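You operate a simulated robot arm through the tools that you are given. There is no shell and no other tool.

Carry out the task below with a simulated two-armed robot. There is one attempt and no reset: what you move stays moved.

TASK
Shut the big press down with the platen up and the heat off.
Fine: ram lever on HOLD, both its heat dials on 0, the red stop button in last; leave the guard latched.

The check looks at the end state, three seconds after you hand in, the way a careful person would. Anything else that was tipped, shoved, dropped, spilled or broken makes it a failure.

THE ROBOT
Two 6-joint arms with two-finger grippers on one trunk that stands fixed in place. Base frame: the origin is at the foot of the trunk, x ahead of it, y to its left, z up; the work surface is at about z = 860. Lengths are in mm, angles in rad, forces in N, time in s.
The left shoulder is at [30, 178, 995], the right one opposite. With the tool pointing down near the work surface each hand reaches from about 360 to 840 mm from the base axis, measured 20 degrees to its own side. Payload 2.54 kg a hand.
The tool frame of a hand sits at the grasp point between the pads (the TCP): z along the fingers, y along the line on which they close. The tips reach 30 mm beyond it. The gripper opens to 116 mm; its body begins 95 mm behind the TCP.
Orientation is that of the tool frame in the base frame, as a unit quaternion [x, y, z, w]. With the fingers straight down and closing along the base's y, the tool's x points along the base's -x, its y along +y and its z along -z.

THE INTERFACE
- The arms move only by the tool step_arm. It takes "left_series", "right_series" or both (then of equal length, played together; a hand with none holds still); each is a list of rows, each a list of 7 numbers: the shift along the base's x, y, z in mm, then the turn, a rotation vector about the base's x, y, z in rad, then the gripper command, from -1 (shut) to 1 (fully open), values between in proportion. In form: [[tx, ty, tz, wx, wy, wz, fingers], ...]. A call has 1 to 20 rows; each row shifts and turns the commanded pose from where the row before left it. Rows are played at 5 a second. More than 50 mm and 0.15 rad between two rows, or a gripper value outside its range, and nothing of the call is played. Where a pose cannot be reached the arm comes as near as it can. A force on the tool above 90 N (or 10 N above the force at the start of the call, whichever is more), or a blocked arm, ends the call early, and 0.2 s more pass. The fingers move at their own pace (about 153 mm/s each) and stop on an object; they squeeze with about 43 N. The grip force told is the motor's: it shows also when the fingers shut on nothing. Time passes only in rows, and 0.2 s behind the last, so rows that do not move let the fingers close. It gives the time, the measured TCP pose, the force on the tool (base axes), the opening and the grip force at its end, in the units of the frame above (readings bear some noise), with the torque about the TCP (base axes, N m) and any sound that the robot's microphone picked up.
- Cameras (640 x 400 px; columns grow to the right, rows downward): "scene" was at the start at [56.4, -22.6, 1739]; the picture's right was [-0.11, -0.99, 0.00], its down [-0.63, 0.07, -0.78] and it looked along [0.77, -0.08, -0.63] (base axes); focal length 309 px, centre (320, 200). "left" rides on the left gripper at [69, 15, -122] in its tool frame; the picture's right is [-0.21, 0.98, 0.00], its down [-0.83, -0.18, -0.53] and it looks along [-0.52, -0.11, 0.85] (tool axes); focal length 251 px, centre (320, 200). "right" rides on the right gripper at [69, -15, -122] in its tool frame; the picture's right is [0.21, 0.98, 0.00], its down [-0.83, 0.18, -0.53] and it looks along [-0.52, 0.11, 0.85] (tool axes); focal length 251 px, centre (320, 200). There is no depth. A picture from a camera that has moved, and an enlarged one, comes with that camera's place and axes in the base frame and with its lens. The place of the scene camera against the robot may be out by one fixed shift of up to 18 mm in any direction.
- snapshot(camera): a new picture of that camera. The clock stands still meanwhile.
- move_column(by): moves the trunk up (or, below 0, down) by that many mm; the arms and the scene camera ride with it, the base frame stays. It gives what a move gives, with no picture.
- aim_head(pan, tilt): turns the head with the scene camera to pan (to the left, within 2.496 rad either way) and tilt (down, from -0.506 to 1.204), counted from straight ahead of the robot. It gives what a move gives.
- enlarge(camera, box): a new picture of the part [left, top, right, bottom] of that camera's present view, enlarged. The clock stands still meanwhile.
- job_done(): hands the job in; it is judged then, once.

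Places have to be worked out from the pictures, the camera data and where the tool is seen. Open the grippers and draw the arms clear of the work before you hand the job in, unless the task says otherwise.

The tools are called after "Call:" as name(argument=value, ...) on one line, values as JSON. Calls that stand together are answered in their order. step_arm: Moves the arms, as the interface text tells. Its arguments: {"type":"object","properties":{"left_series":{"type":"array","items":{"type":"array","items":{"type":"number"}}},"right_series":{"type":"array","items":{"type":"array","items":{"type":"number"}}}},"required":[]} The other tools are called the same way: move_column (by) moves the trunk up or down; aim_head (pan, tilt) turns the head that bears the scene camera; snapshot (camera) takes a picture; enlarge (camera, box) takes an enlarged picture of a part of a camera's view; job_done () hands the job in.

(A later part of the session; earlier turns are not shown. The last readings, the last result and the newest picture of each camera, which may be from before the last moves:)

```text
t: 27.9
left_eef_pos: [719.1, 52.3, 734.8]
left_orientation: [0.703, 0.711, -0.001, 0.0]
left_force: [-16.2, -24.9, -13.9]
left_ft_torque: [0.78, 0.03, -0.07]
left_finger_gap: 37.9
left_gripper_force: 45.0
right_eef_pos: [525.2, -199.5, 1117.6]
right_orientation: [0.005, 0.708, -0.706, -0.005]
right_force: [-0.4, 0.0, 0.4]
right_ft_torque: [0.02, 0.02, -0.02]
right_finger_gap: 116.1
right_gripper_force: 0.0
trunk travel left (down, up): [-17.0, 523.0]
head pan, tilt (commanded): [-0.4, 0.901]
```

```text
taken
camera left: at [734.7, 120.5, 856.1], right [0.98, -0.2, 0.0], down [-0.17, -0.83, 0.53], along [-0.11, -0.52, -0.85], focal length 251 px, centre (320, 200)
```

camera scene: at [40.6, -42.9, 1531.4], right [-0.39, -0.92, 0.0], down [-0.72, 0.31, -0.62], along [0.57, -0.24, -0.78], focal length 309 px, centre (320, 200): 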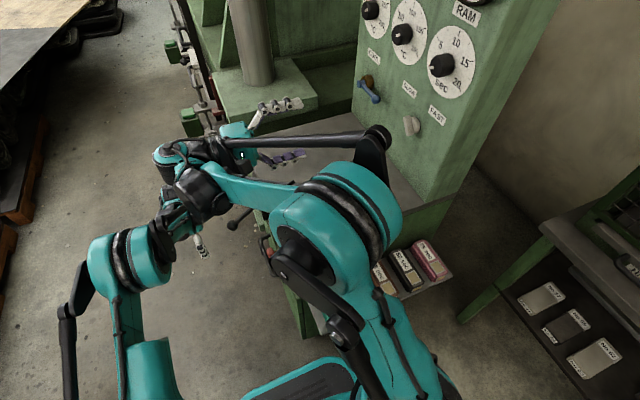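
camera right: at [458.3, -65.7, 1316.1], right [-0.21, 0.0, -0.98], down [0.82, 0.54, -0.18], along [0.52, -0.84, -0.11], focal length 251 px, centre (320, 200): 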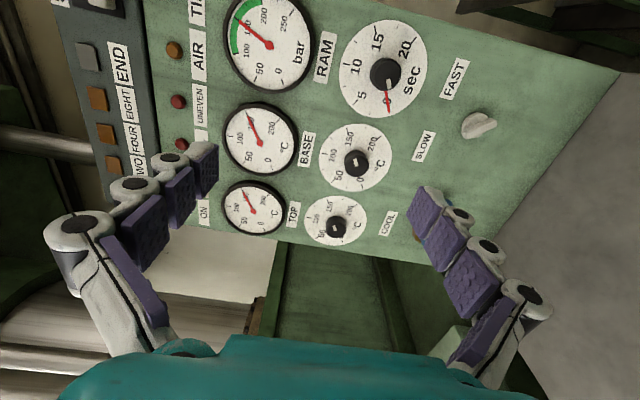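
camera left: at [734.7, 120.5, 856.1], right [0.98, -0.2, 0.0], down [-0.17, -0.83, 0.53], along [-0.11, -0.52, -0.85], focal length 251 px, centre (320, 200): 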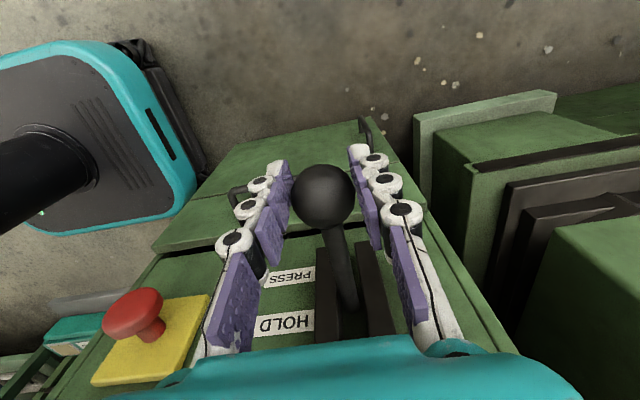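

The right arm's pose shifted by about 12 mm: the left forearm is rising into the right wrist. I stop lifting and move the right arm up and away (-y, +z) first.

Call:
step_arm(right_series=[[-3, -12, 25, 0, 0, 0, 1], [-3, -12, 30, 0, 0, 0, 1], [-3, -12, 30, 0, 0, 0, 1], [-3, -12, 30, 0, 0, 0, 1], [-3, -12, 30, 0, 0, 0, 1], [-3, -10, 30, 0, 0, 0, 1], [0, 0, 0, 0, 0, 0, 1]])

Call:
snapshot(camera="scene")

```text
t: 29.5
left_eef_pos: [719.6, 47.2, 745.4]
left_orientation: [0.707, 0.707, 0.001, 0.0]
left_force: [19.2, 28.2, 11.2]
left_ft_torque: [-0.41, -0.25, 0.2]
left_finger_gap: 38.1
left_gripper_force: 45.0
right_eef_pos: [508.3, -255.7, 1287.2]
right_orientation: [0.002, -0.707, 0.707, -0.001]
right_force: [0.1, -0.3, 0.7]
right_ft_torque: [0.04, -0.01, 0.02]
right_finger_gap: 115.9
right_gripper_force: 0.0
trunk travel left (down, up): [-17.0, 523.0]
head pan, tilt (commanded): [-0.4, 0.901]
```

```text
taken
camera scene: at [41.5, -40.1, 1531.4], right [-0.39, -0.92, 0.0], down [-0.72, 0.3, -0.62], along [0.57, -0.24, -0.78], focal length 309 px, centre (320, 200)
```

scene: 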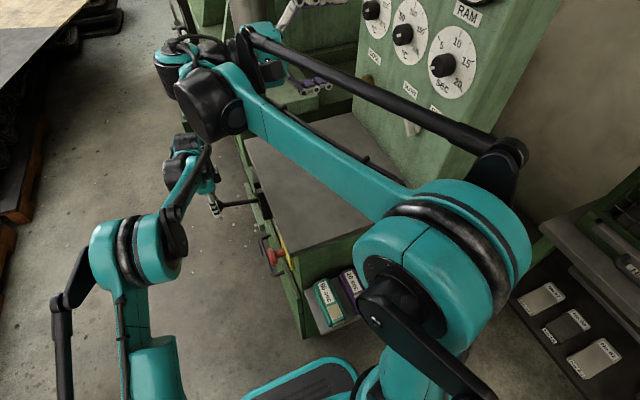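

The right arm is now well clear. Left-hand forces changed to [19, 28, 11] N after the contact released, so I'll look at how the ball sits in the fingers before continuing.

Call:
snapshot(camera="left")

Call:
step_arm(left_series=[[0, 0, 0, 0, 0, 0, -1]])

```text
taken
camera left: at [735.0, 115.9, 866.6], right [0.98, -0.22, 0.0], down [-0.18, -0.83, 0.53], along [-0.11, -0.52, -0.85], focal length 251 px, centre (320, 200)
```

left: 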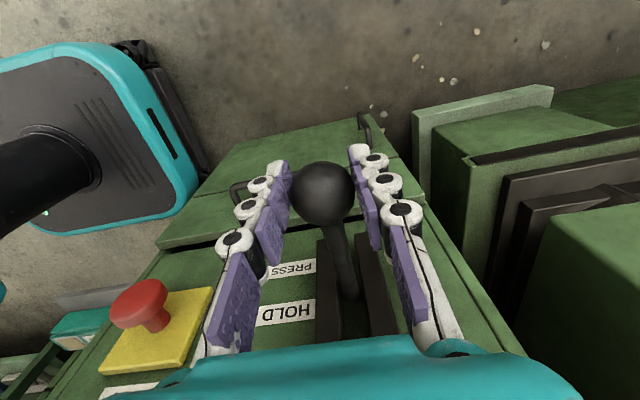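

```text
t: 29.9
left_eef_pos: [718.9, 47.5, 744.2]
left_orientation: [0.707, 0.707, 0.001, -0.001]
left_force: [19.9, 27.4, 10.6]
left_ft_torque: [-0.49, -0.25, 0.25]
left_finger_gap: 37.9
left_gripper_force: 45.0
right_eef_pos: [509.9, -256.1, 1285.7]
right_orientation: [0.001, -0.707, 0.708, -0.002]
right_force: [0.9, -0.2, 0.2]
right_ft_torque: [-0.03, -0.02, 0.0]
right_finger_gap: 116.0
right_gripper_force: 0.2
trunk travel left (down, up): [-17.0, 523.0]
head pan, tilt (commanded): [-0.4, 0.901]
```

The ball is still centred. The loads suggest a larger-radius arc (pivot further inside, near y=-160, z=720), so I correct +2.5 mm in x and +4 mm in y and continue toward UP in small stages.

Call:
step_arm(left_series=[[2.5, 4, 0, 0, 0, 0, -1], [0, -0.8, 6.7, 0, 0, 0, -1], [0, -1.1, 6.7, 0, 0, 0, -1], [0, -1.4, 7.1, 0, 0, 0, -1], [0, -1.6, 7.1, 0, 0, 0, -1]])

Call:
snapshot(camera="scene")

```text
t: 31.1
left_eef_pos: [720.7, 37.7, 772.6]
left_orientation: [0.708, 0.706, -0.002, -0.001]
left_force: [-25.1, -19.4, -19.0]
left_ft_torque: [0.9, 0.13, -0.1]
left_finger_gap: 37.6
left_gripper_force: 45.3
right_eef_pos: [508.4, -259.5, 1285.5]
right_orientation: [-0.002, 0.708, -0.707, 0.002]
right_force: [-0.3, 0.1, -0.5]
right_ft_torque: [0.01, -0.02, 0.0]
right_finger_gap: 116.1
right_gripper_force: 0.0
trunk travel left (down, up): [-17.0, 523.0]
head pan, tilt (commanded): [-0.4, 0.901]
```

```text
taken
camera scene: at [40.1, -45.5, 1531.1], right [-0.39, -0.92, 0.0], down [-0.72, 0.31, -0.62], along [0.57, -0.24, -0.78], focal length 309 px, centre (320, 200)
```

scene: 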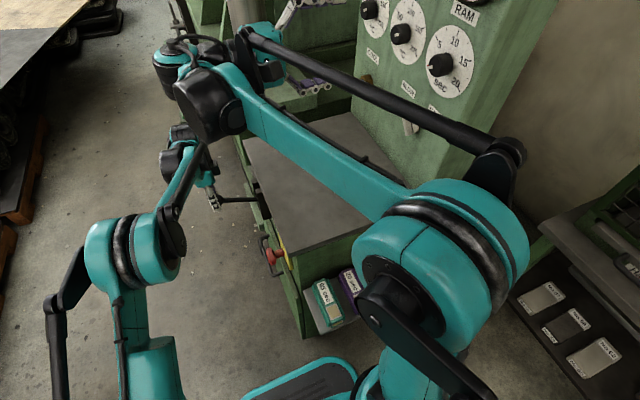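

Now the ball pulls inward (y should be about 36 at this height), which agrees with the first arc estimate (pivot -105, 706, R 155). I correct y and x and go the remaining way toward UP, expecting the stop near z≈798.

Call:
step_arm(left_series=[[-1.5, -5, 1.5, 0, 0, 0, -1], [0, -3, 4.5, 0, 0, 0, -1], [0, -3.2, 5.5, 0, 0, 0, -1], [0, -2.8, 5.5, 0, 0, 0, -1]])

Call:
snapshot(camera="left")

```text
t: 32.1
left_eef_pos: [720.3, 31.1, 790.0]
left_orientation: [0.707, 0.707, 0.001, -0.001]
left_force: [-19.4, 6.2, -9.6]
left_ft_torque: [1.51, 0.2, -0.18]
left_finger_gap: 38.0
left_gripper_force: 45.1
right_eef_pos: [509.4, -256.5, 1286.6]
right_orientation: [-0.001, 0.708, -0.707, 0.003]
right_force: [-0.2, 0.5, 0.4]
right_ft_torque: [0.0, -0.03, -0.02]
right_finger_gap: 116.0
right_gripper_force: 0.0
trunk travel left (down, up): [-17.0, 523.0]
head pan, tilt (commanded): [-0.4, 0.901]
```

```text
taken
camera left: at [735.3, 99.3, 911.2], right [0.98, -0.22, 0.0], down [-0.18, -0.83, 0.53], along [-0.12, -0.52, -0.85], focal length 251 px, centre (320, 200)
```

left: 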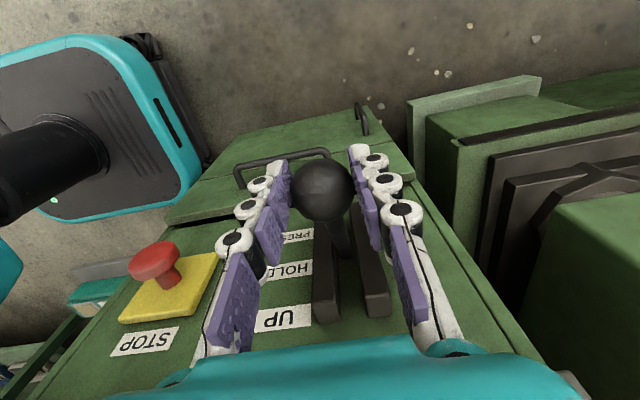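

Still moving freely at z≈790. I continue a little further toward the UP stop, then look at the platen.

Call:
step_arm(left_series=[[-1, -2.3, 5, 0, 0, 0, -1], [0, -3, 5, 0, 0, 0, -1]])

Call:
aim_head(pan=-0.3, tilt=0.1)

Call:
snapshot(camera="scene")

```text
t: 32.7
left_eef_pos: [720.4, 23.8, 799.1]
left_orientation: [0.708, 0.706, 0.0, 0.001]
left_force: [-14.1, 9.5, -6.3]
left_ft_torque: [1.43, 0.1, -0.13]
left_finger_gap: 38.1
left_gripper_force: 45.0
right_eef_pos: [508.7, -256.8, 1285.8]
right_orientation: [-0.001, 0.707, -0.707, 0.001]
right_force: [-0.1, 0.8, 0.4]
right_ft_torque: [-0.03, -0.01, -0.05]
right_finger_gap: 115.8
right_gripper_force: 0.2
trunk travel left (down, up): [-17.0, 523.0]
head pan, tilt (commanded): [-0.4, 0.901]
```

```text
t: 33.9
left_eef_pos: [720.0, 23.0, 799.6]
left_orientation: [0.708, 0.706, -0.002, 0.0]
left_force: [-5.2, 13.4, 3.5]
left_ft_torque: [0.13, 0.07, -0.07]
left_finger_gap: 37.9
left_gripper_force: 45.0
right_eef_pos: [508.7, -256.9, 1286.8]
right_orientation: [0.0, -0.707, 0.708, -0.001]
right_force: [-0.3, 0.6, 1.0]
right_ft_torque: [0.0, -0.02, 0.02]
right_finger_gap: 115.9
right_gripper_force: 0.0
trunk travel left (down, up): [-17.0, 523.0]
head pan, tilt (commanded): [-0.3, 0.099]
```

```text
taken
camera scene: at [58.3, -39.3, 1602.3], right [-0.3, -0.96, 0.0], down [-0.1, 0.03, -0.99], along [0.95, -0.29, -0.1], focal length 309 px, centre (320, 200)
```

scene: 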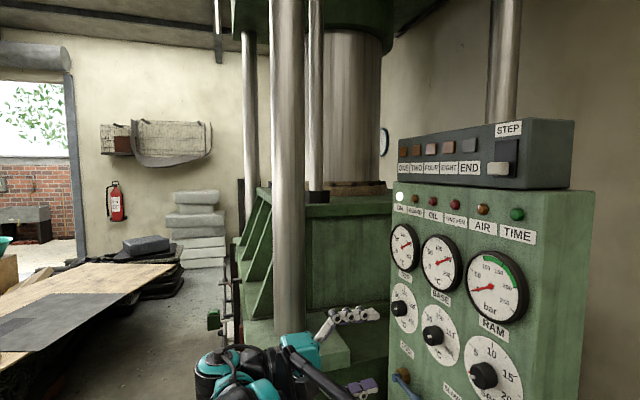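

The RAM gauge dropped to about 0 bar, so pressure is released and UP seems engaged. I'll wait a few seconds holding the lever, and watch whether the platen rises.

Call:
step_arm(left_series=[[0, 0, 0, 0, 0, 0, -1], [0, 0, 0, 0, 0, 0, -1], [0, 0, 0, 0, 0, 0, -1], [0, 0, 0, 0, 0, 0, -1], [0, 0, 0, 0, 0, 0, -1], [0, 0, 0, 0, 0, 0, -1], [0, 0, 0, 0, 0, 0, -1], [0, 0, 0, 0, 0, 0, -1], [0, 0, 0, 0, 0, 0, -1], [0, 0, 0, 0, 0, 0, -1]])

Call:
snapshot(camera="scene")

Call:
enlarge(camera="scene", box=[380, 120, 560, 260])

Call:
enlarge(camera="left", box=[200, 150, 440, 330])

```text
t: 36.1
left_eef_pos: [719.6, 23.0, 799.5]
left_orientation: [0.707, 0.707, 0.0, 0.0]
left_force: [3.8, 13.0, 9.0]
left_ft_torque: [-0.03, -0.07, 0.05]
left_finger_gap: 38.1
left_gripper_force: 44.8
right_eef_pos: [507.6, -256.6, 1286.2]
right_orientation: [0.002, -0.707, 0.707, -0.002]
right_force: [0.2, 0.4, 0.0]
right_ft_torque: [0.01, 0.02, -0.03]
right_finger_gap: 115.8
right_gripper_force: 0.0
trunk travel left (down, up): [-17.0, 523.0]
head pan, tilt (commanded): [-0.3, 0.099]
```

```text
taken
camera scene: at [58.5, -39.2, 1602.3], right [-0.3, -0.96, 0.0], down [-0.09, 0.03, -1.0], along [0.95, -0.29, -0.1], focal length 309 px, centre (320, 200)
```

scene: 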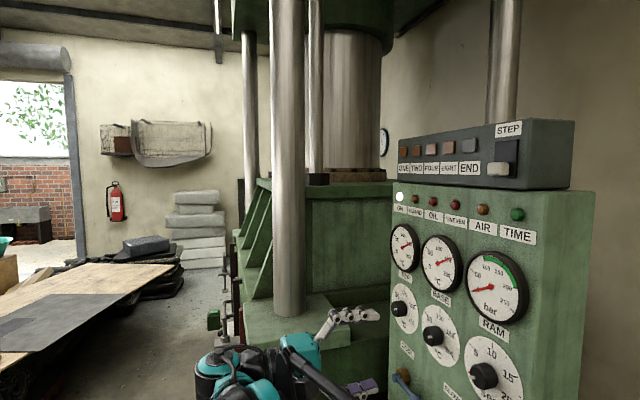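

```text
2.86 times, centred on (470, 190) of scene
camera zoom: at [58.5, -39.2, 1602.3], right [-0.3, -0.96, 0.0], down [-0.09, 0.03, -1.0], along [0.95, -0.29, -0.1], focal length 883 px, centre (-109, 229)
```

zoom: 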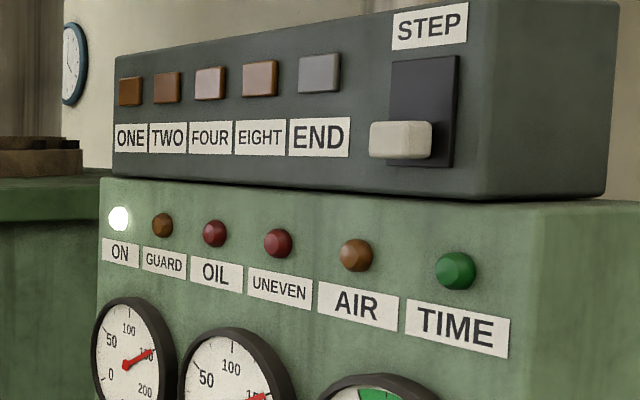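

```text
2.22 times, centred on (320, 240) of left
camera zoom: at [735.3, 92.9, 920.5], right [0.98, -0.22, 0.0], down [-0.18, -0.82, 0.53], along [-0.12, -0.52, -0.84], focal length 559 px, centre (320, 111)
```

zoom: 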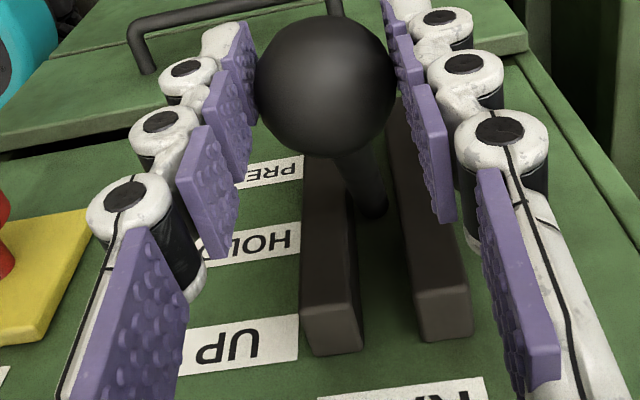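

The platen is rising (the green block's top edge moved up in the image). I'll keep holding UP and wait, watching its progress.

Call:
step_arm(left_series=[[0, 0, 0, 0, 0, 0, -1], [0, 0, 0, 0, 0, 0, -1], [0, 0, 0, 0, 0, 0, -1], [0, 0, 0, 0, 0, 0, -1], [0, 0, 0, 0, 0, 0, -1], [0, 0, 0, 0, 0, 0, -1], [0, 0, 0, 0, 0, 0, -1], [0, 0, 0, 0, 0, 0, -1], [0, 0, 0, 0, 0, 0, -1], [0, 0, 0, 0, 0, 0, -1], [0, 0, 0, 0, 0, 0, -1], [0, 0, 0, 0, 0, 0, -1], [0, 0, 0, 0, 0, 0, -1], [0, 0, 0, 0, 0, 0, -1], [0, 0, 0, 0, 0, 0, -1], [0, 0, 0, 0, 0, 0, -1], [0, 0, 0, 0, 0, 0, -1], [0, 0, 0, 0, 0, 0, -1], [0, 0, 0, 0, 0, 0, -1], [0, 0, 0, 0, 0, 0, -1]])

Call:
snapshot(camera="scene")

```text
t: 40.3
left_eef_pos: [720.9, 23.9, 799.5]
left_orientation: [0.708, 0.706, 0.0, 0.001]
left_force: [3.5, 11.7, 5.9]
left_ft_torque: [0.22, -0.03, 0.06]
left_finger_gap: 38.3
left_gripper_force: 45.0
right_eef_pos: [509.1, -256.5, 1287.1]
right_orientation: [0.001, -0.707, 0.707, -0.002]
right_force: [-0.4, 0.6, -0.3]
right_ft_torque: [0.0, 0.03, 0.03]
right_finger_gap: 115.9
right_gripper_force: 0.1
trunk travel left (down, up): [-17.0, 523.0]
head pan, tilt (commanded): [-0.3, 0.099]
```

```text
taken
camera scene: at [58.8, -39.4, 1602.3], right [-0.3, -0.96, 0.0], down [-0.09, 0.03, -1.0], along [0.95, -0.29, -0.1], focal length 309 px, centre (320, 200)
```

scene: 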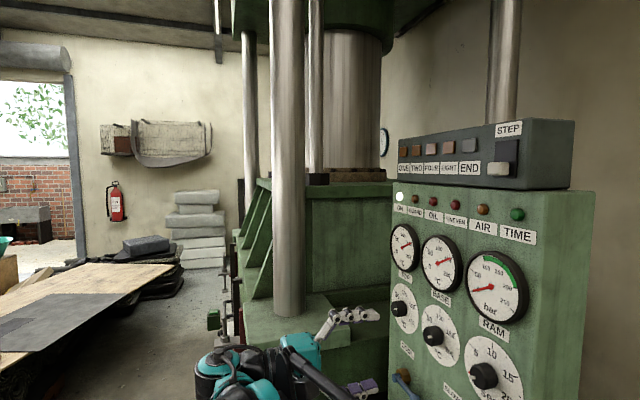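

The block seems to have stopped rising. I'll zoom in to check whether the platen is at its top and whether there's a daylight gap below it.

Call:
enlarge(camera="scene", box=[200, 140, 420, 360])

Call:
step_arm(left_series=[[0, 0, 0, 0, 0, 0, -1], [0, 0, 0, 0, 0, 0, -1], [0, 0, 0, 0, 0, 0, -1], [0, 0, 0, 0, 0, 0, -1], [0, 0, 0, 0, 0, 0, -1], [0, 0, 0, 0, 0, 0, -1], [0, 0, 0, 0, 0, 0, -1], [0, 0, 0, 0, 0, 0, -1], [0, 0, 0, 0, 0, 0, -1], [0, 0, 0, 0, 0, 0, -1]])

Call:
enlarge(camera="scene", box=[200, 140, 420, 360])

```text
1.82 times, centred on (310, 250) of scene
camera zoom: at [58.8, -39.4, 1602.3], right [-0.3, -0.96, 0.0], down [-0.09, 0.03, -1.0], along [0.95, -0.29, -0.1], focal length 562 px, centre (338, 109)
```

zoom: 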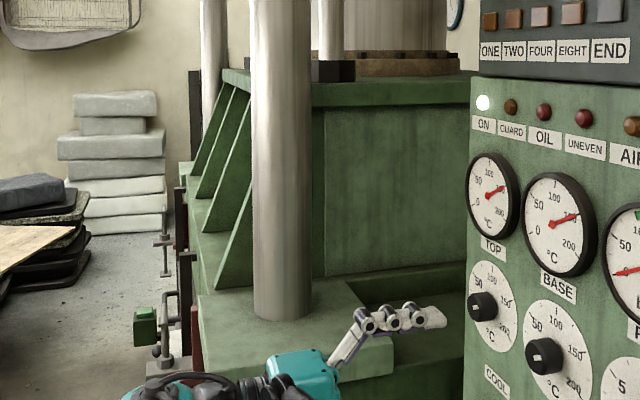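

```text
t: 42.5
left_eef_pos: [720.4, 23.5, 798.0]
left_orientation: [0.708, 0.706, -0.001, 0.0]
left_force: [2.4, 9.5, 4.7]
left_ft_torque: [0.16, -0.03, 0.03]
left_finger_gap: 38.2
left_gripper_force: 45.5
right_eef_pos: [509.4, -257.6, 1286.4]
right_orientation: [-0.001, 0.707, -0.707, 0.001]
right_force: [0.3, 0.1, -0.4]
right_ft_torque: [0.0, -0.02, -0.01]
right_finger_gap: 115.8
right_gripper_force: 0.0
trunk travel left (down, up): [-17.0, 523.0]
head pan, tilt (commanded): [-0.3, 0.099]
```

```text
1.82 times, centred on (310, 250) of scene
camera zoom: at [58.8, -39.6, 1602.3], right [-0.3, -0.96, 0.0], down [-0.09, 0.03, -1.0], along [0.95, -0.29, -0.1], focal length 562 px, centre (338, 109)
```

zoom: 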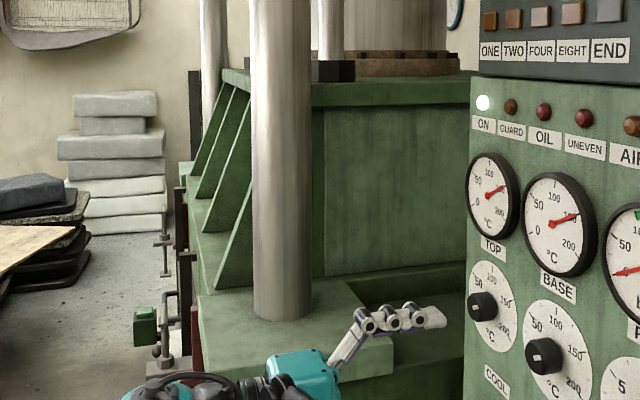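

The platen has not moved over the last few seconds, so it appears fully raised. I'll nudge the lever slightly further to make sure it really is against its UP stop.

Call:
step_arm(left_series=[[0, -1.5, 3, 0, 0, 0, -1], [0, -2, 3, 0, 0, 0, -1], [0, -2, 3, 0, 0, 0, -1]])

Call:
snapshot(camera="left")

Call:
enlarge(camera="scene", box=[200, 140, 420, 360])

```text
t: 43.3
left_eef_pos: [720.5, 19.9, 805.5]
left_orientation: [0.708, 0.707, -0.002, -0.001]
left_force: [-13.8, 18.3, -34.9]
left_ft_torque: [0.42, 0.2, -0.07]
left_finger_gap: 38.9
left_gripper_force: 45.1
right_eef_pos: [511.3, -255.8, 1285.1]
right_orientation: [0.001, -0.707, 0.707, -0.001]
right_force: [-0.7, -0.7, -0.3]
right_ft_torque: [-0.04, 0.0, -0.02]
right_finger_gap: 116.0
right_gripper_force: 0.0
trunk travel left (down, up): [-17.0, 523.0]
head pan, tilt (commanded): [-0.3, 0.099]
```

```text
taken
camera left: at [735.9, 88.0, 928.1], right [0.98, -0.22, 0.0], down [-0.18, -0.82, 0.54], along [-0.12, -0.52, -0.84], focal length 251 px, centre (320, 200)
```

left: 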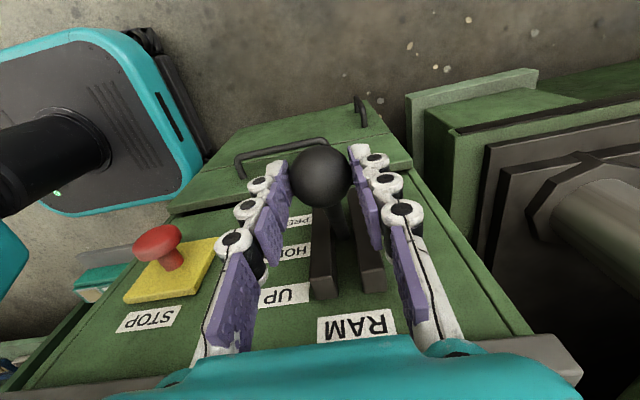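

```text
1.82 times, centred on (310, 250) of scene
camera zoom: at [61.5, -38.4, 1602.0], right [-0.3, -0.96, 0.0], down [-0.1, 0.03, -0.99], along [0.95, -0.29, -0.1], focal length 562 px, centre (338, 109)
```

zoom: 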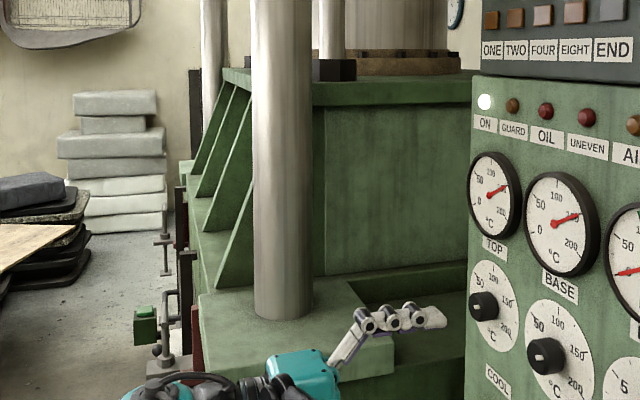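

The lever is firmly against its UP stop (Fz = -35 N) and the platen is stationary about 150 mm higher than before, so it is up. The ball slipped a few mm in the grip, so I'll open slightly, re-centre (+y 5.5, -z 6) and re-grip before bringing the lever to HOLD.

Call:
step_arm(left_series=[[0, 0, 0, 0, 0, 0, 0.2], [0, 0, 0, 0, 0, 0, 0.2], [0, 5.5, -6, 0, 0, 0, 0.2], [0, 0, 0, 0, 0, 0, 0.2]])

Call:
snapshot(camera="left")

```text
t: 44.3
left_eef_pos: [719.1, 23.5, 801.7]
left_orientation: [0.708, 0.706, 0.0, 0.001]
left_force: [-0.4, 0.6, 0.5]
left_ft_torque: [-0.01, -0.02, 0.01]
left_finger_gap: 69.5
left_gripper_force: 0.1
right_eef_pos: [509.0, -257.6, 1286.6]
right_orientation: [0.001, -0.707, 0.707, -0.002]
right_force: [0.1, 0.5, 0.5]
right_ft_torque: [0.01, 0.01, -0.05]
right_finger_gap: 115.8
right_gripper_force: 0.1
trunk travel left (down, up): [-17.0, 523.0]
head pan, tilt (commanded): [-0.3, 0.099]
```

```text
taken
camera left: at [734.7, 91.9, 924.0], right [0.98, -0.22, 0.0], down [-0.18, -0.83, 0.53], along [-0.12, -0.52, -0.85], focal length 251 px, centre (320, 200)
```

left: 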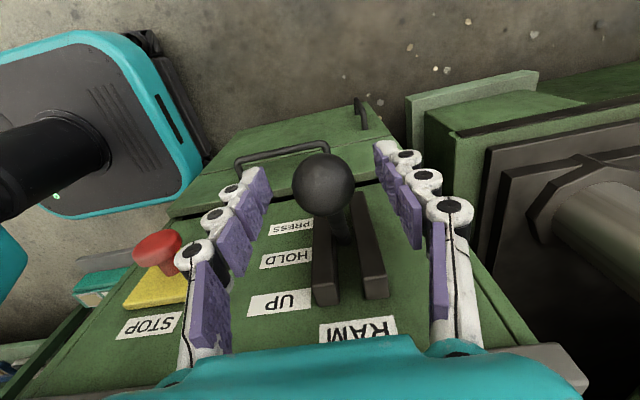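

The lever stays at UP by itself and the force is zero. The ball sits about 6 mm low of the TCP, so I lower 6 mm, grip, and move it down the arc partway toward HOLD.

Call:
step_arm(left_series=[[0.5, 0, -6, 0, 0, 0, 0.2], [0, 0, 0, 0, 0, 0, -1], [0, 0, 0, 0, 0, 0, -1], [0, 0, 0, 0, 0, 0, -1]])

Call:
step_arm(left_series=[[0, 3.7, -5.7, 0, 0, 0, -1], [0, 3.5, -5.8, 0, 0, 0, -1], [0, 3.2, -6, 0, 0, 0, -1], [0, 3, -6.1, 0, 0, 0, -1], [0, 2.7, -6.2, 0, 0, 0, -1], [0, 2.5, -6.3, 0, 0, 0, -1]])

Call:
snapshot(camera="left")

```text
t: 45.3
left_eef_pos: [720.7, 23.0, 795.7]
left_orientation: [0.708, 0.706, -0.001, 0.001]
left_force: [-1.7, 2.7, 0.0]
left_ft_torque: [-0.06, 0.02, 0.0]
left_finger_gap: 38.0
left_gripper_force: 45.6
right_eef_pos: [508.5, -257.6, 1285.4]
right_orientation: [0.001, -0.707, 0.707, -0.001]
right_force: [-0.1, -0.1, 0.3]
right_ft_torque: [-0.01, 0.01, 0.04]
right_finger_gap: 116.2
right_gripper_force: 0.1
trunk travel left (down, up): [-17.0, 523.0]
head pan, tilt (commanded): [-0.3, 0.099]
```

```text
t: 46.7
left_eef_pos: [720.7, 42.2, 759.5]
left_orientation: [0.708, 0.706, 0.0, 0.001]
left_force: [5.5, -5.1, 6.7]
left_ft_torque: [-1.39, -0.02, 0.01]
left_finger_gap: 38.0
left_gripper_force: 44.7
right_eef_pos: [508.4, -257.5, 1287.0]
right_orientation: [0.001, -0.707, 0.707, -0.001]
right_force: [0.2, -0.1, -0.6]
right_ft_torque: [-0.01, 0.0, -0.01]
right_finger_gap: 116.2
right_gripper_force: 0.2
trunk travel left (down, up): [-17.0, 523.0]
head pan, tilt (commanded): [-0.3, 0.099]
```

```text
taken
camera left: at [735.5, 110.1, 881.6], right [0.98, -0.22, 0.0], down [-0.18, -0.82, 0.53], along [-0.12, -0.52, -0.84], focal length 251 px, centre (320, 200)
```

left: 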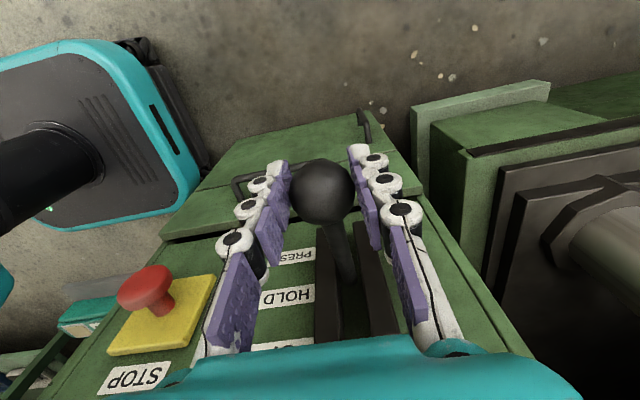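

The arc model fits well (low forces, ball centred). I continue down to the HOLD angle (ball at about y=51, z=706, the midpoint between the PRESS and UP stops).

Call:
step_arm(left_series=[[0, 2.2, -6.4, 0, 0, 0, -1], [0, 1.9, -6.6, 0, 0, 0, -1], [0, 1.6, -6.6, 0, 0, 0, -1], [0, 1.3, -6.7, 0, 0, 0, -1], [0, 1.0, -6.7, 0, 0, 0, -1], [0, 0.8, -6.8, 0, 0, 0, -1], [0, 0.4, -6.8, 0, 0, 0, -1], [0, 0.2, -6.8, 0, 0, 0, -1], [0, 0, 0, 0, 0, 0, -1]])

Call:
snapshot(camera="left")

```text
t: 48.7
left_eef_pos: [719.9, 51.0, 707.1]
left_orientation: [0.708, 0.707, 0.0, -0.001]
left_force: [13.7, 3.4, 3.2]
left_ft_torque: [-0.56, -0.12, 0.17]
left_finger_gap: 38.6
left_gripper_force: 44.7
right_eef_pos: [509.3, -257.7, 1284.5]
right_orientation: [-0.001, 0.707, -0.707, 0.001]
right_force: [-0.9, -0.5, -0.3]
right_ft_torque: [0.0, 0.0, -0.01]
right_finger_gap: 116.1
right_gripper_force: 0.1
trunk travel left (down, up): [-17.0, 523.0]
head pan, tilt (commanded): [-0.3, 0.099]
```

```text
taken
camera left: at [735.4, 120.2, 827.2], right [0.98, -0.22, 0.0], down [-0.18, -0.83, 0.53], along [-0.12, -0.52, -0.85], focal length 251 px, centre (320, 200)
```

left: 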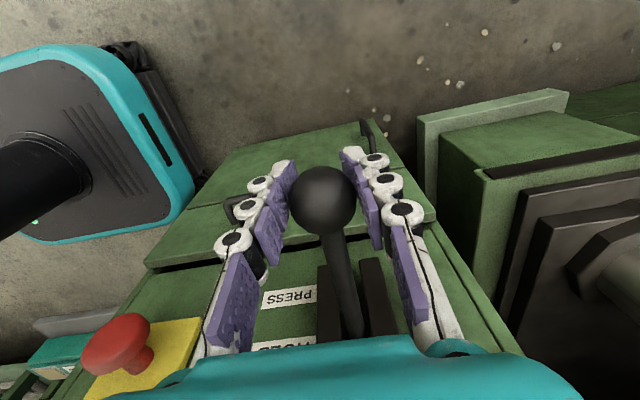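

The ball is at [720, 51, 707], the expected HOLD position. I open the fingers and back straight off outward to see where the lever rests and whether the platen stays up.

Call:
step_arm(left_series=[[0, 0, 0, 0, 0, 0, 0.3], [0, 0, 0, 0, 0, 0, 1], [0, 0, 0, 0, 0, 0, 1], [0, 0, 0, 0, 0, 0, 1], [0, 25, 0, 0, 0, 0, 1], [0, 30, 0, 0, 0, 0, 1], [0, 30, 10, 0, 0, 0, 1], [0, 25, 20, 0, 0, 0, 1], [0, 0, 0, 0, 0, 0, 1]])

Call:
snapshot(camera="left")

Call:
snapshot(camera="scene")

```text
t: 50.7
left_eef_pos: [720.2, 160.2, 737.8]
left_orientation: [0.708, 0.706, 0.0, 0.001]
left_force: [0.0, 0.1, 0.3]
left_ft_torque: [0.02, -0.02, 0.04]
left_finger_gap: 116.1
left_gripper_force: 0.1
right_eef_pos: [508.8, -258.3, 1285.9]
right_orientation: [0.002, -0.707, 0.707, -0.001]
right_force: [0.2, 1.3, -1.0]
right_ft_torque: [0.0, -0.02, 0.02]
right_finger_gap: 116.1
right_gripper_force: 0.1
trunk travel left (down, up): [-17.0, 523.0]
head pan, tilt (commanded): [-0.3, 0.099]
```

```text
taken
camera left: at [735.5, 229.6, 858.5], right [0.98, -0.22, 0.0], down [-0.18, -0.83, 0.53], along [-0.12, -0.52, -0.85], focal length 251 px, centre (320, 200)
```

left: 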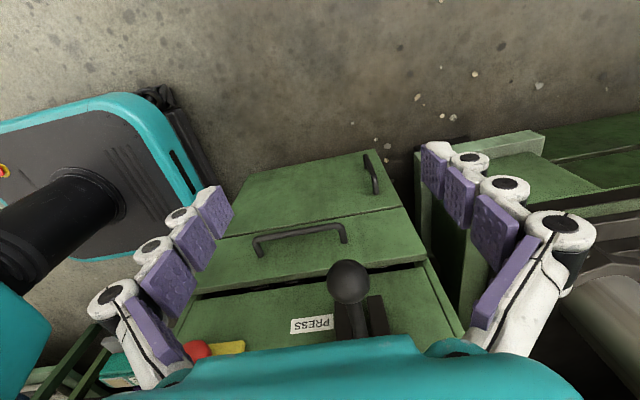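

```text
taken
camera scene: at [59.3, -40.9, 1602.2], right [-0.3, -0.96, 0.0], down [-0.1, 0.03, -0.99], along [0.95, -0.29, -0.1], focal length 309 px, centre (320, 200)
```

scene: 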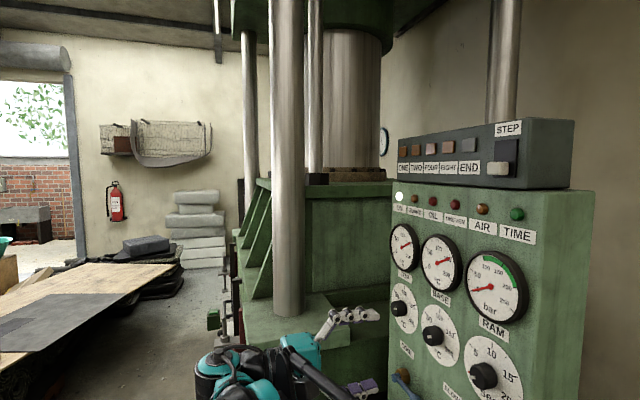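

The lever rests at HOLD (ball ≈ [722, 51, 710]) and the platen stays up. Now for the heat dials: I raise the trunk by 300 mm so that the right shoulder is at a good height for the knobs at z≈1210; the left hand rides up in free space.

Call:
move_column(by=300)

Call:
aim_head(pan=-0.45, tilt=0.7)

Call:
snapshot(camera="scene")

Call:
snapshot(camera="right")

```text
t: 53.7
left_eef_pos: [720.4, 160.5, 1036.8]
left_orientation: [0.708, 0.706, 0.0, 0.0]
left_force: [0.0, 0.1, -0.2]
left_ft_torque: [0.0, -0.01, -0.02]
left_finger_gap: 116.1
left_gripper_force: 0.0
right_eef_pos: [509.7, -257.8, 1585.9]
right_orientation: [-0.001, 0.707, -0.707, 0.002]
right_force: [-0.6, 0.6, -0.2]
right_ft_torque: [0.02, 0.01, 0.04]
right_finger_gap: 116.3
right_gripper_force: 0.1
trunk travel left (down, up): [-317.0, 223.0]
head pan, tilt (commanded): [-0.3, 0.099]
```

```text
t: 54.7
left_eef_pos: [719.9, 161.7, 1037.0]
left_orientation: [0.709, 0.705, 0.0, 0.0]
left_force: [0.4, -0.3, 0.0]
left_ft_torque: [-0.02, 0.0, 0.01]
left_finger_gap: 116.1
left_gripper_force: 0.0
right_eef_pos: [508.9, -257.7, 1586.8]
right_orientation: [-0.001, 0.707, -0.707, 0.001]
right_force: [-1.1, 0.3, 0.4]
right_ft_torque: [-0.03, -0.01, 0.01]
right_finger_gap: 116.0
right_gripper_force: 0.1
trunk travel left (down, up): [-317.0, 223.0]
head pan, tilt (commanded): [-0.45, 0.7]
```

```text
taken
camera scene: at [47.9, -50.5, 1847.5], right [-0.44, -0.9, 0.0], down [-0.58, 0.28, -0.77], along [0.69, -0.33, -0.64], focal length 309 px, centre (320, 200)
```

scene: 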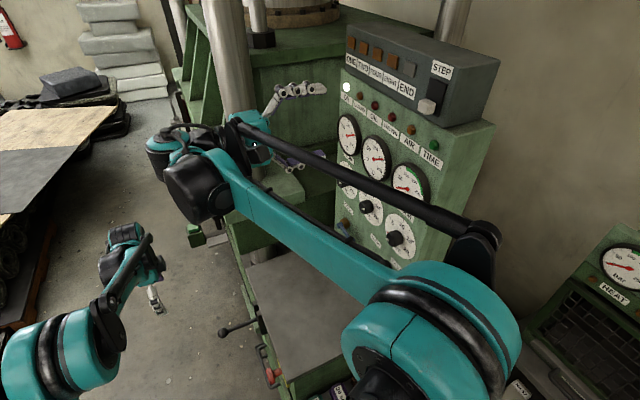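

```text
taken
camera right: at [439.6, -136.5, 1601.7], right [-0.21, 0.0, -0.98], down [0.82, 0.54, -0.18], along [0.52, -0.84, -0.11], focal length 251 px, centre (320, 200)
```

right: 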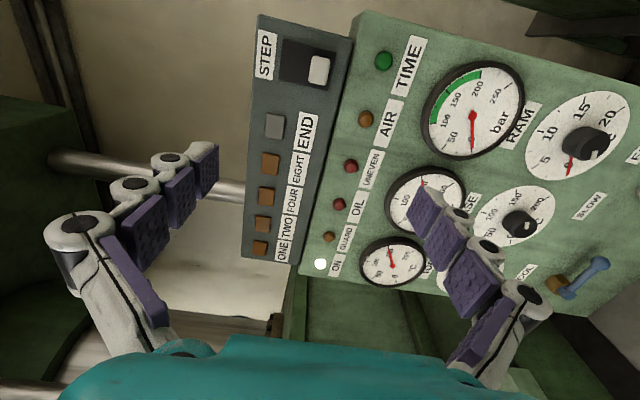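

The right hand is high at z≈1587. I bring it down to face the BASE and TOP knobs, still 170 mm off the panel, for a close look at the knob marks.

Call:
step_arm(right_series=[[11, 1, -42, 0, 0, 0, 1], [11, 1, -42, 0, 0, 0, 1], [11, 1, -42, 0, 0, 0, 1], [11, 1, -42, 0, 0, 0, 1], [11, 1, -42, 0, 0, 0, 1], [11, 1, -42, 0, 0, 0, 1], [11, 1, -42, 0, 0, 0, 1], [11, 1, -42, 0, 0, 0, 1], [0, 0, 0, 0, 0, 0, 1]])

Call:
snapshot(camera="right")

Call:
snapshot(camera="scene")

```text
t: 56.7
left_eef_pos: [717.9, 161.6, 1037.1]
left_orientation: [0.708, 0.706, 0.0, 0.0]
left_force: [0.7, 0.1, -0.5]
left_ft_torque: [0.0, -0.04, -0.01]
left_finger_gap: 116.0
left_gripper_force: 0.1
right_eef_pos: [595.5, -250.1, 1249.4]
right_orientation: [-0.001, 0.708, -0.706, 0.002]
right_force: [0.1, 0.4, 0.9]
right_ft_torque: [-0.02, 0.0, 0.02]
right_finger_gap: 116.0
right_gripper_force: 0.2
trunk travel left (down, up): [-317.0, 223.0]
head pan, tilt (commanded): [-0.45, 0.7]
```

```text
taken
camera right: at [526.8, -129.0, 1265.9], right [-0.21, 0.0, -0.98], down [0.82, 0.54, -0.18], along [0.52, -0.84, -0.11], focal length 251 px, centre (320, 200)
```

right: 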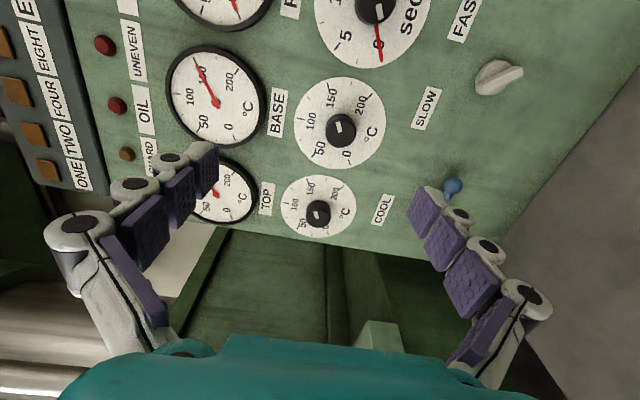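

```text
taken
camera scene: at [46.3, -50.5, 1847.5], right [-0.44, -0.9, 0.0], down [-0.58, 0.28, -0.77], along [0.69, -0.33, -0.64], focal length 309 px, centre (320, 200)
```

scene: 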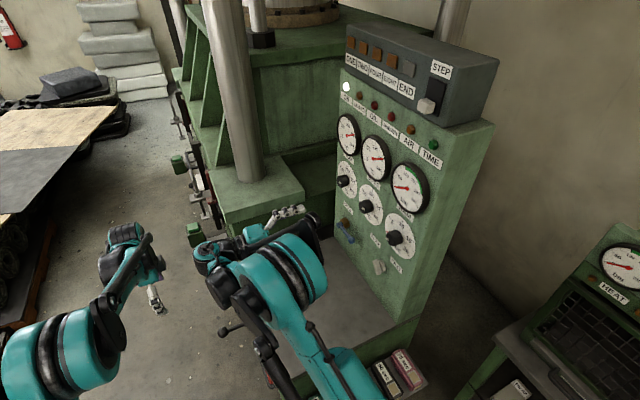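

Call:
enlarge(camera="right", box=[280, 70, 400, 170])

Call:
enlarge(camera="right", box=[260, 160, 380, 260])

Call:
enlarge(camera="scene", box=[320, 150, 440, 270])

```text
4.00 times, centred on (340, 120) of right
camera zoom: at [526.8, -129.0, 1265.9], right [-0.21, 0.0, -0.98], down [0.82, 0.54, -0.18], along [0.52, -0.84, -0.11], focal length 1006 px, centre (240, 520)
```

zoom: 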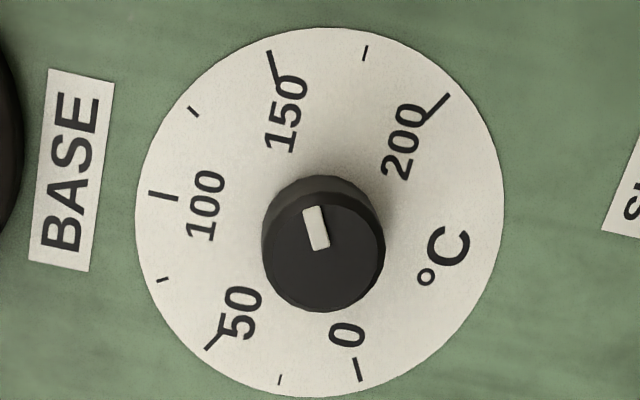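

```text
4.00 times, centred on (320, 210) of right
camera zoom: at [526.8, -129.0, 1265.9], right [-0.21, 0.0, -0.98], down [0.82, 0.54, -0.18], along [0.52, -0.84, -0.11], focal length 1006 px, centre (320, 160)
```

zoom: 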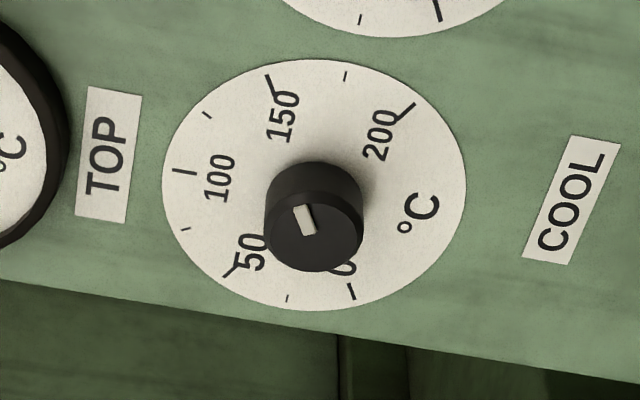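

```text
3.33 times, centred on (380, 210) of scene
camera zoom: at [46.3, -50.5, 1847.5], right [-0.44, -0.9, 0.0], down [-0.58, 0.28, -0.77], along [0.69, -0.33, -0.64], focal length 1030 px, centre (120, 167)
```

zoom: 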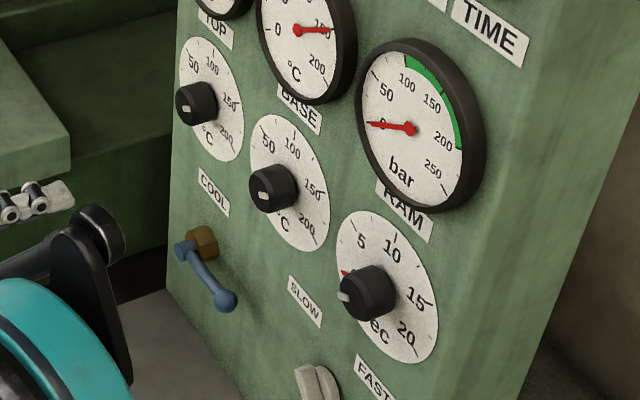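

Both knobs point at about 150; the dial ticks are 60° per 50 °C, so 0 lies 180° counter-clockwise (a positive turn about +y). The BASE knob face is at ≈[622, -467, 1217] and TOP at ≈[768, -467, 1216], both 40 mm in diameter. I move closer to BASE while pre-rolling the wrist by -90° so that a 180° turn is available.

Call:
step_arm(right_series=[[2.4, -7, -2.9, 0, -0.143, 0, 1], [2.4, -7, -2.9, 0, -0.143, 0, 1], [2.4, -7, -2.9, 0, -0.143, 0, 1], [2.4, -7, -2.9, 0, -0.143, 0, 1], [2.4, -7, -2.9, 0, -0.143, 0, 1], [2.4, -7, -2.9, 0, -0.143, 0, 1], [2.4, -7, -2.9, 0, -0.143, 0, 1], [2.4, -7, -2.9, 0, -0.143, 0, 1], [2.4, -7, -2.9, 0, -0.143, 0, 1], [2.4, -7, -2.9, 0, -0.143, 0, 1], [2.4, -7, -2.9, 0, -0.141, 0, 1], [0, 0, 0, 0, 0, 0, 1]])

Call:
snapshot(camera="right")

Call:
snapshot(camera="scene")

```text
t: 59.3
left_eef_pos: [720.4, 161.2, 1036.7]
left_orientation: [0.708, 0.706, 0.0, -0.001]
left_force: [-0.3, -0.1, 0.6]
left_ft_torque: [-0.05, -0.02, -0.02]
left_finger_gap: 116.1
left_gripper_force: 0.1
right_eef_pos: [624.8, -325.9, 1217.9]
right_orientation: [0.499, 0.498, -0.501, 0.501]
right_force: [0.0, 0.8, 0.2]
right_ft_torque: [0.03, 0.01, 0.04]
right_finger_gap: 116.0
right_gripper_force: 0.1
trunk travel left (down, up): [-317.0, 223.0]
head pan, tilt (commanded): [-0.45, 0.7]
```

```text
taken
camera right: at [609.5, -205.0, 1149.7], right [0.98, 0.0, -0.21], down [0.18, 0.54, 0.82], along [0.11, -0.84, 0.53], focal length 251 px, centre (320, 200)
```

right: 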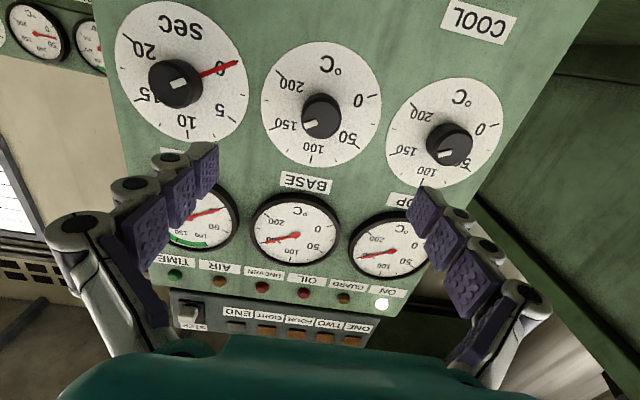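

```text
taken
camera scene: at [47.7, -50.2, 1847.5], right [-0.44, -0.9, 0.0], down [-0.58, 0.28, -0.76], along [0.69, -0.33, -0.64], focal length 309 px, centre (320, 200)
```

scene: 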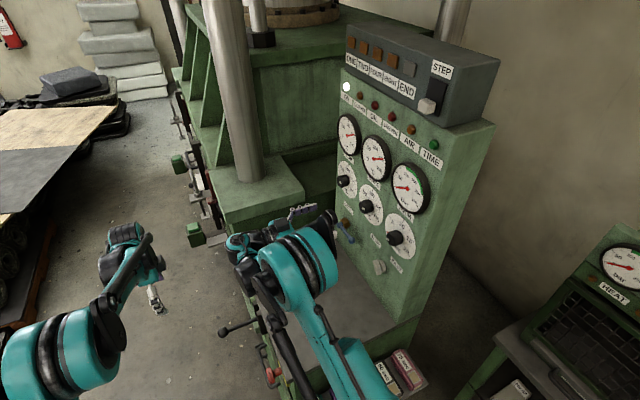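

The roll worked without a reach problem. I'll enlarge to locate the BASE knob precisely from this new viewpoint.

Call:
enlarge(camera="right", box=[260, 60, 380, 160])

```text
4.00 times, centred on (320, 110) of right
camera zoom: at [609.5, -205.0, 1149.7], right [0.98, 0.0, -0.21], down [0.18, 0.54, 0.82], along [0.11, -0.84, 0.53], focal length 1006 px, centre (320, 560)
```

zoom: 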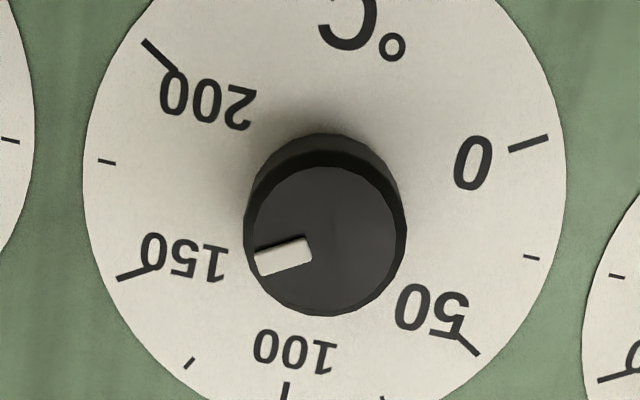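

The BASE knob face centre refines to [625, -471, 1215]. I advance to TCP y≈-460 so that the fingertips straddle the 40 mm knob without touching the panel (≈-500).

Call:
step_arm(right_series=[[0, -25, -1.5, 0, 0, 0, 0.4], [0, -25, -1.3, 0, 0, 0, 0.4], [0, -25, 0, 0, 0, 0, 0.4], [0, -25, 0, 0, 0, 0, 0.4], [0, -20, 0, 0, 0, 0, 0.4], [0, -14, 0, 0, 0, 0, 0.4], [0, 0, 0, 0, 0, 0, 0.4]])

Call:
snapshot(camera="right")

Call:
snapshot(camera="scene")

```text
t: 60.9
left_eef_pos: [719.1, 161.6, 1036.2]
left_orientation: [0.708, 0.706, 0.0, -0.001]
left_force: [-0.1, -0.1, -0.2]
left_ft_torque: [-0.02, 0.02, -0.01]
left_finger_gap: 116.1
left_gripper_force: 0.1
right_eef_pos: [624.1, -461.5, 1215.0]
right_orientation: [0.498, 0.499, -0.501, 0.502]
right_force: [-0.8, -0.6, 0.0]
right_ft_torque: [0.03, 0.02, -0.01]
right_finger_gap: 81.1
right_gripper_force: 0.0
trunk travel left (down, up): [-317.0, 223.0]
head pan, tilt (commanded): [-0.45, 0.7]
```

```text
taken
camera right: at [608.3, -340.9, 1145.6], right [0.98, 0.0, -0.21], down [0.18, 0.54, 0.82], along [0.11, -0.84, 0.53], focal length 251 px, centre (320, 200)
```

right: 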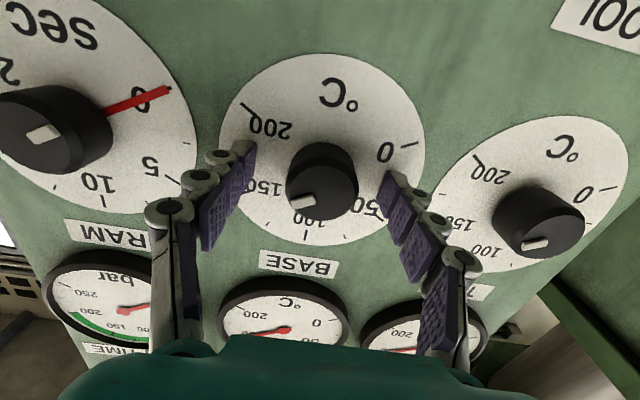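

```text
taken
camera scene: at [47.8, -50.0, 1847.5], right [-0.44, -0.9, 0.0], down [-0.58, 0.28, -0.76], along [0.69, -0.33, -0.64], focal length 309 px, centre (320, 200)
```

scene: 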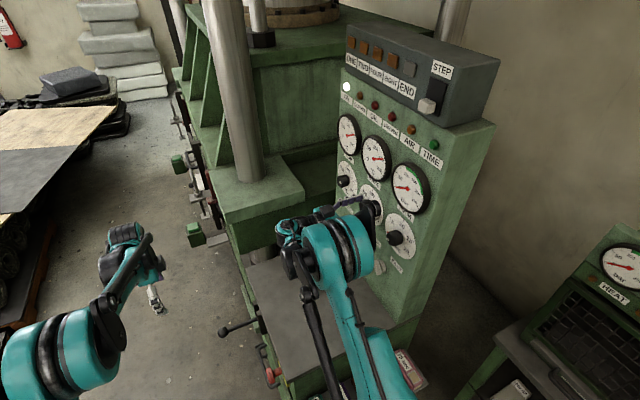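

The knob is centred between the fingers with no contact force. I close on it now.

Call:
step_arm(right_series=[[0, 0, 0, 0, 0, 0, 0], [0, 0, 0, 0, 0, 0, -0.6], [0, 0, 0, 0, 0, 0, -1], [0, 0, 0, 0, 0, 0, -1]])

Call:
snapshot(camera="right")

```text
t: 61.9
left_eef_pos: [721.0, 161.9, 1035.7]
left_orientation: [0.708, 0.706, -0.001, -0.001]
left_force: [0.1, -0.3, 0.1]
left_ft_torque: [0.05, -0.01, 0.03]
left_finger_gap: 116.0
left_gripper_force: 0.1
right_eef_pos: [624.6, -460.7, 1214.6]
right_orientation: [0.499, 0.5, -0.501, 0.501]
right_force: [6.1, 8.8, 1.9]
right_ft_torque: [0.1, 0.01, 0.25]
right_finger_gap: 40.8
right_gripper_force: 44.7
trunk travel left (down, up): [-317.0, 223.0]
head pan, tilt (commanded): [-0.45, 0.7]
```

```text
taken
camera right: at [609.3, -339.0, 1145.6], right [0.98, 0.0, -0.22], down [0.18, 0.54, 0.82], along [0.12, -0.84, 0.53], focal length 251 px, centre (320, 200)
```

right: 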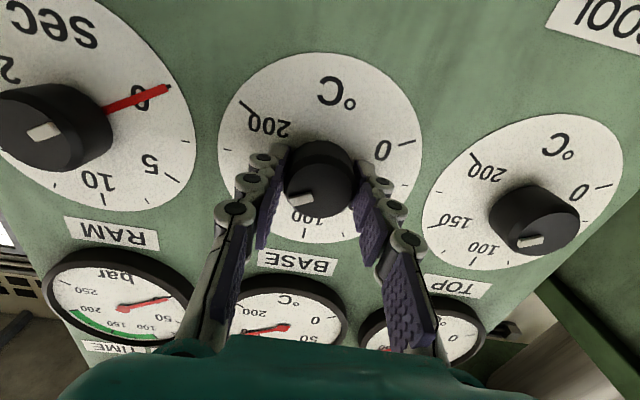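

Gripped at 40.8 mm. I turn it counter-clockwise (+y rotation) by about 55° first and check that the knob follows.

Call:
step_arm(right_series=[[0, 0, 0, 0, 0.14, 0, -1], [0, 0, 0, 0, 0.14, 0, -1], [0, 0, 0, 0, 0.14, 0, -1], [0, 0, 0, 0, 0.14, 0, -1], [0, 0, 0, 0, 0.14, 0, -1], [0, 0, 0, 0, 0.14, 0, -1], [0, 0, 0, 0, 0.14, 0, -1]])

Call:
snapshot(camera="right")

```text
t: 63.5
left_eef_pos: [721.2, 162.2, 1036.5]
left_orientation: [0.708, 0.706, -0.001, 0.0]
left_force: [0.0, 0.3, -0.2]
left_ft_torque: [-0.02, 0.0, 0.0]
left_finger_gap: 115.8
left_gripper_force: 0.1
right_eef_pos: [625.3, -459.1, 1215.1]
right_orientation: [-0.204, -0.675, 0.678, -0.205]
right_force: [7.3, 10.1, -0.7]
right_ft_torque: [0.44, -0.02, -0.26]
right_finger_gap: 40.6
right_gripper_force: 44.8
trunk travel left (down, up): [-317.0, 223.0]
head pan, tilt (commanded): [-0.45, 0.7]
```

```text
taken
camera right: at [558.2, -339.0, 1189.5], right [0.36, 0.0, -0.93], down [0.79, 0.54, 0.3], along [0.5, -0.84, 0.2], focal length 251 px, centre (320, 200)
```

right: 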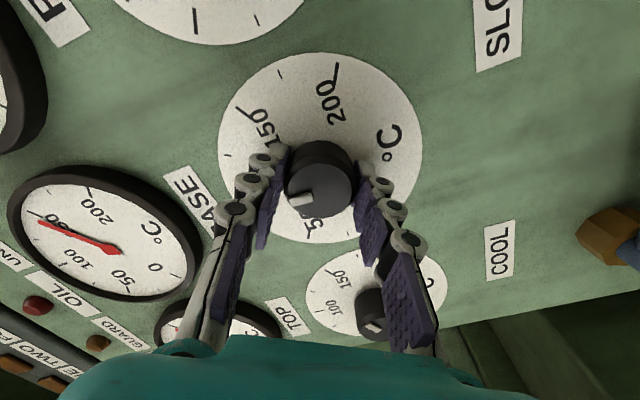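

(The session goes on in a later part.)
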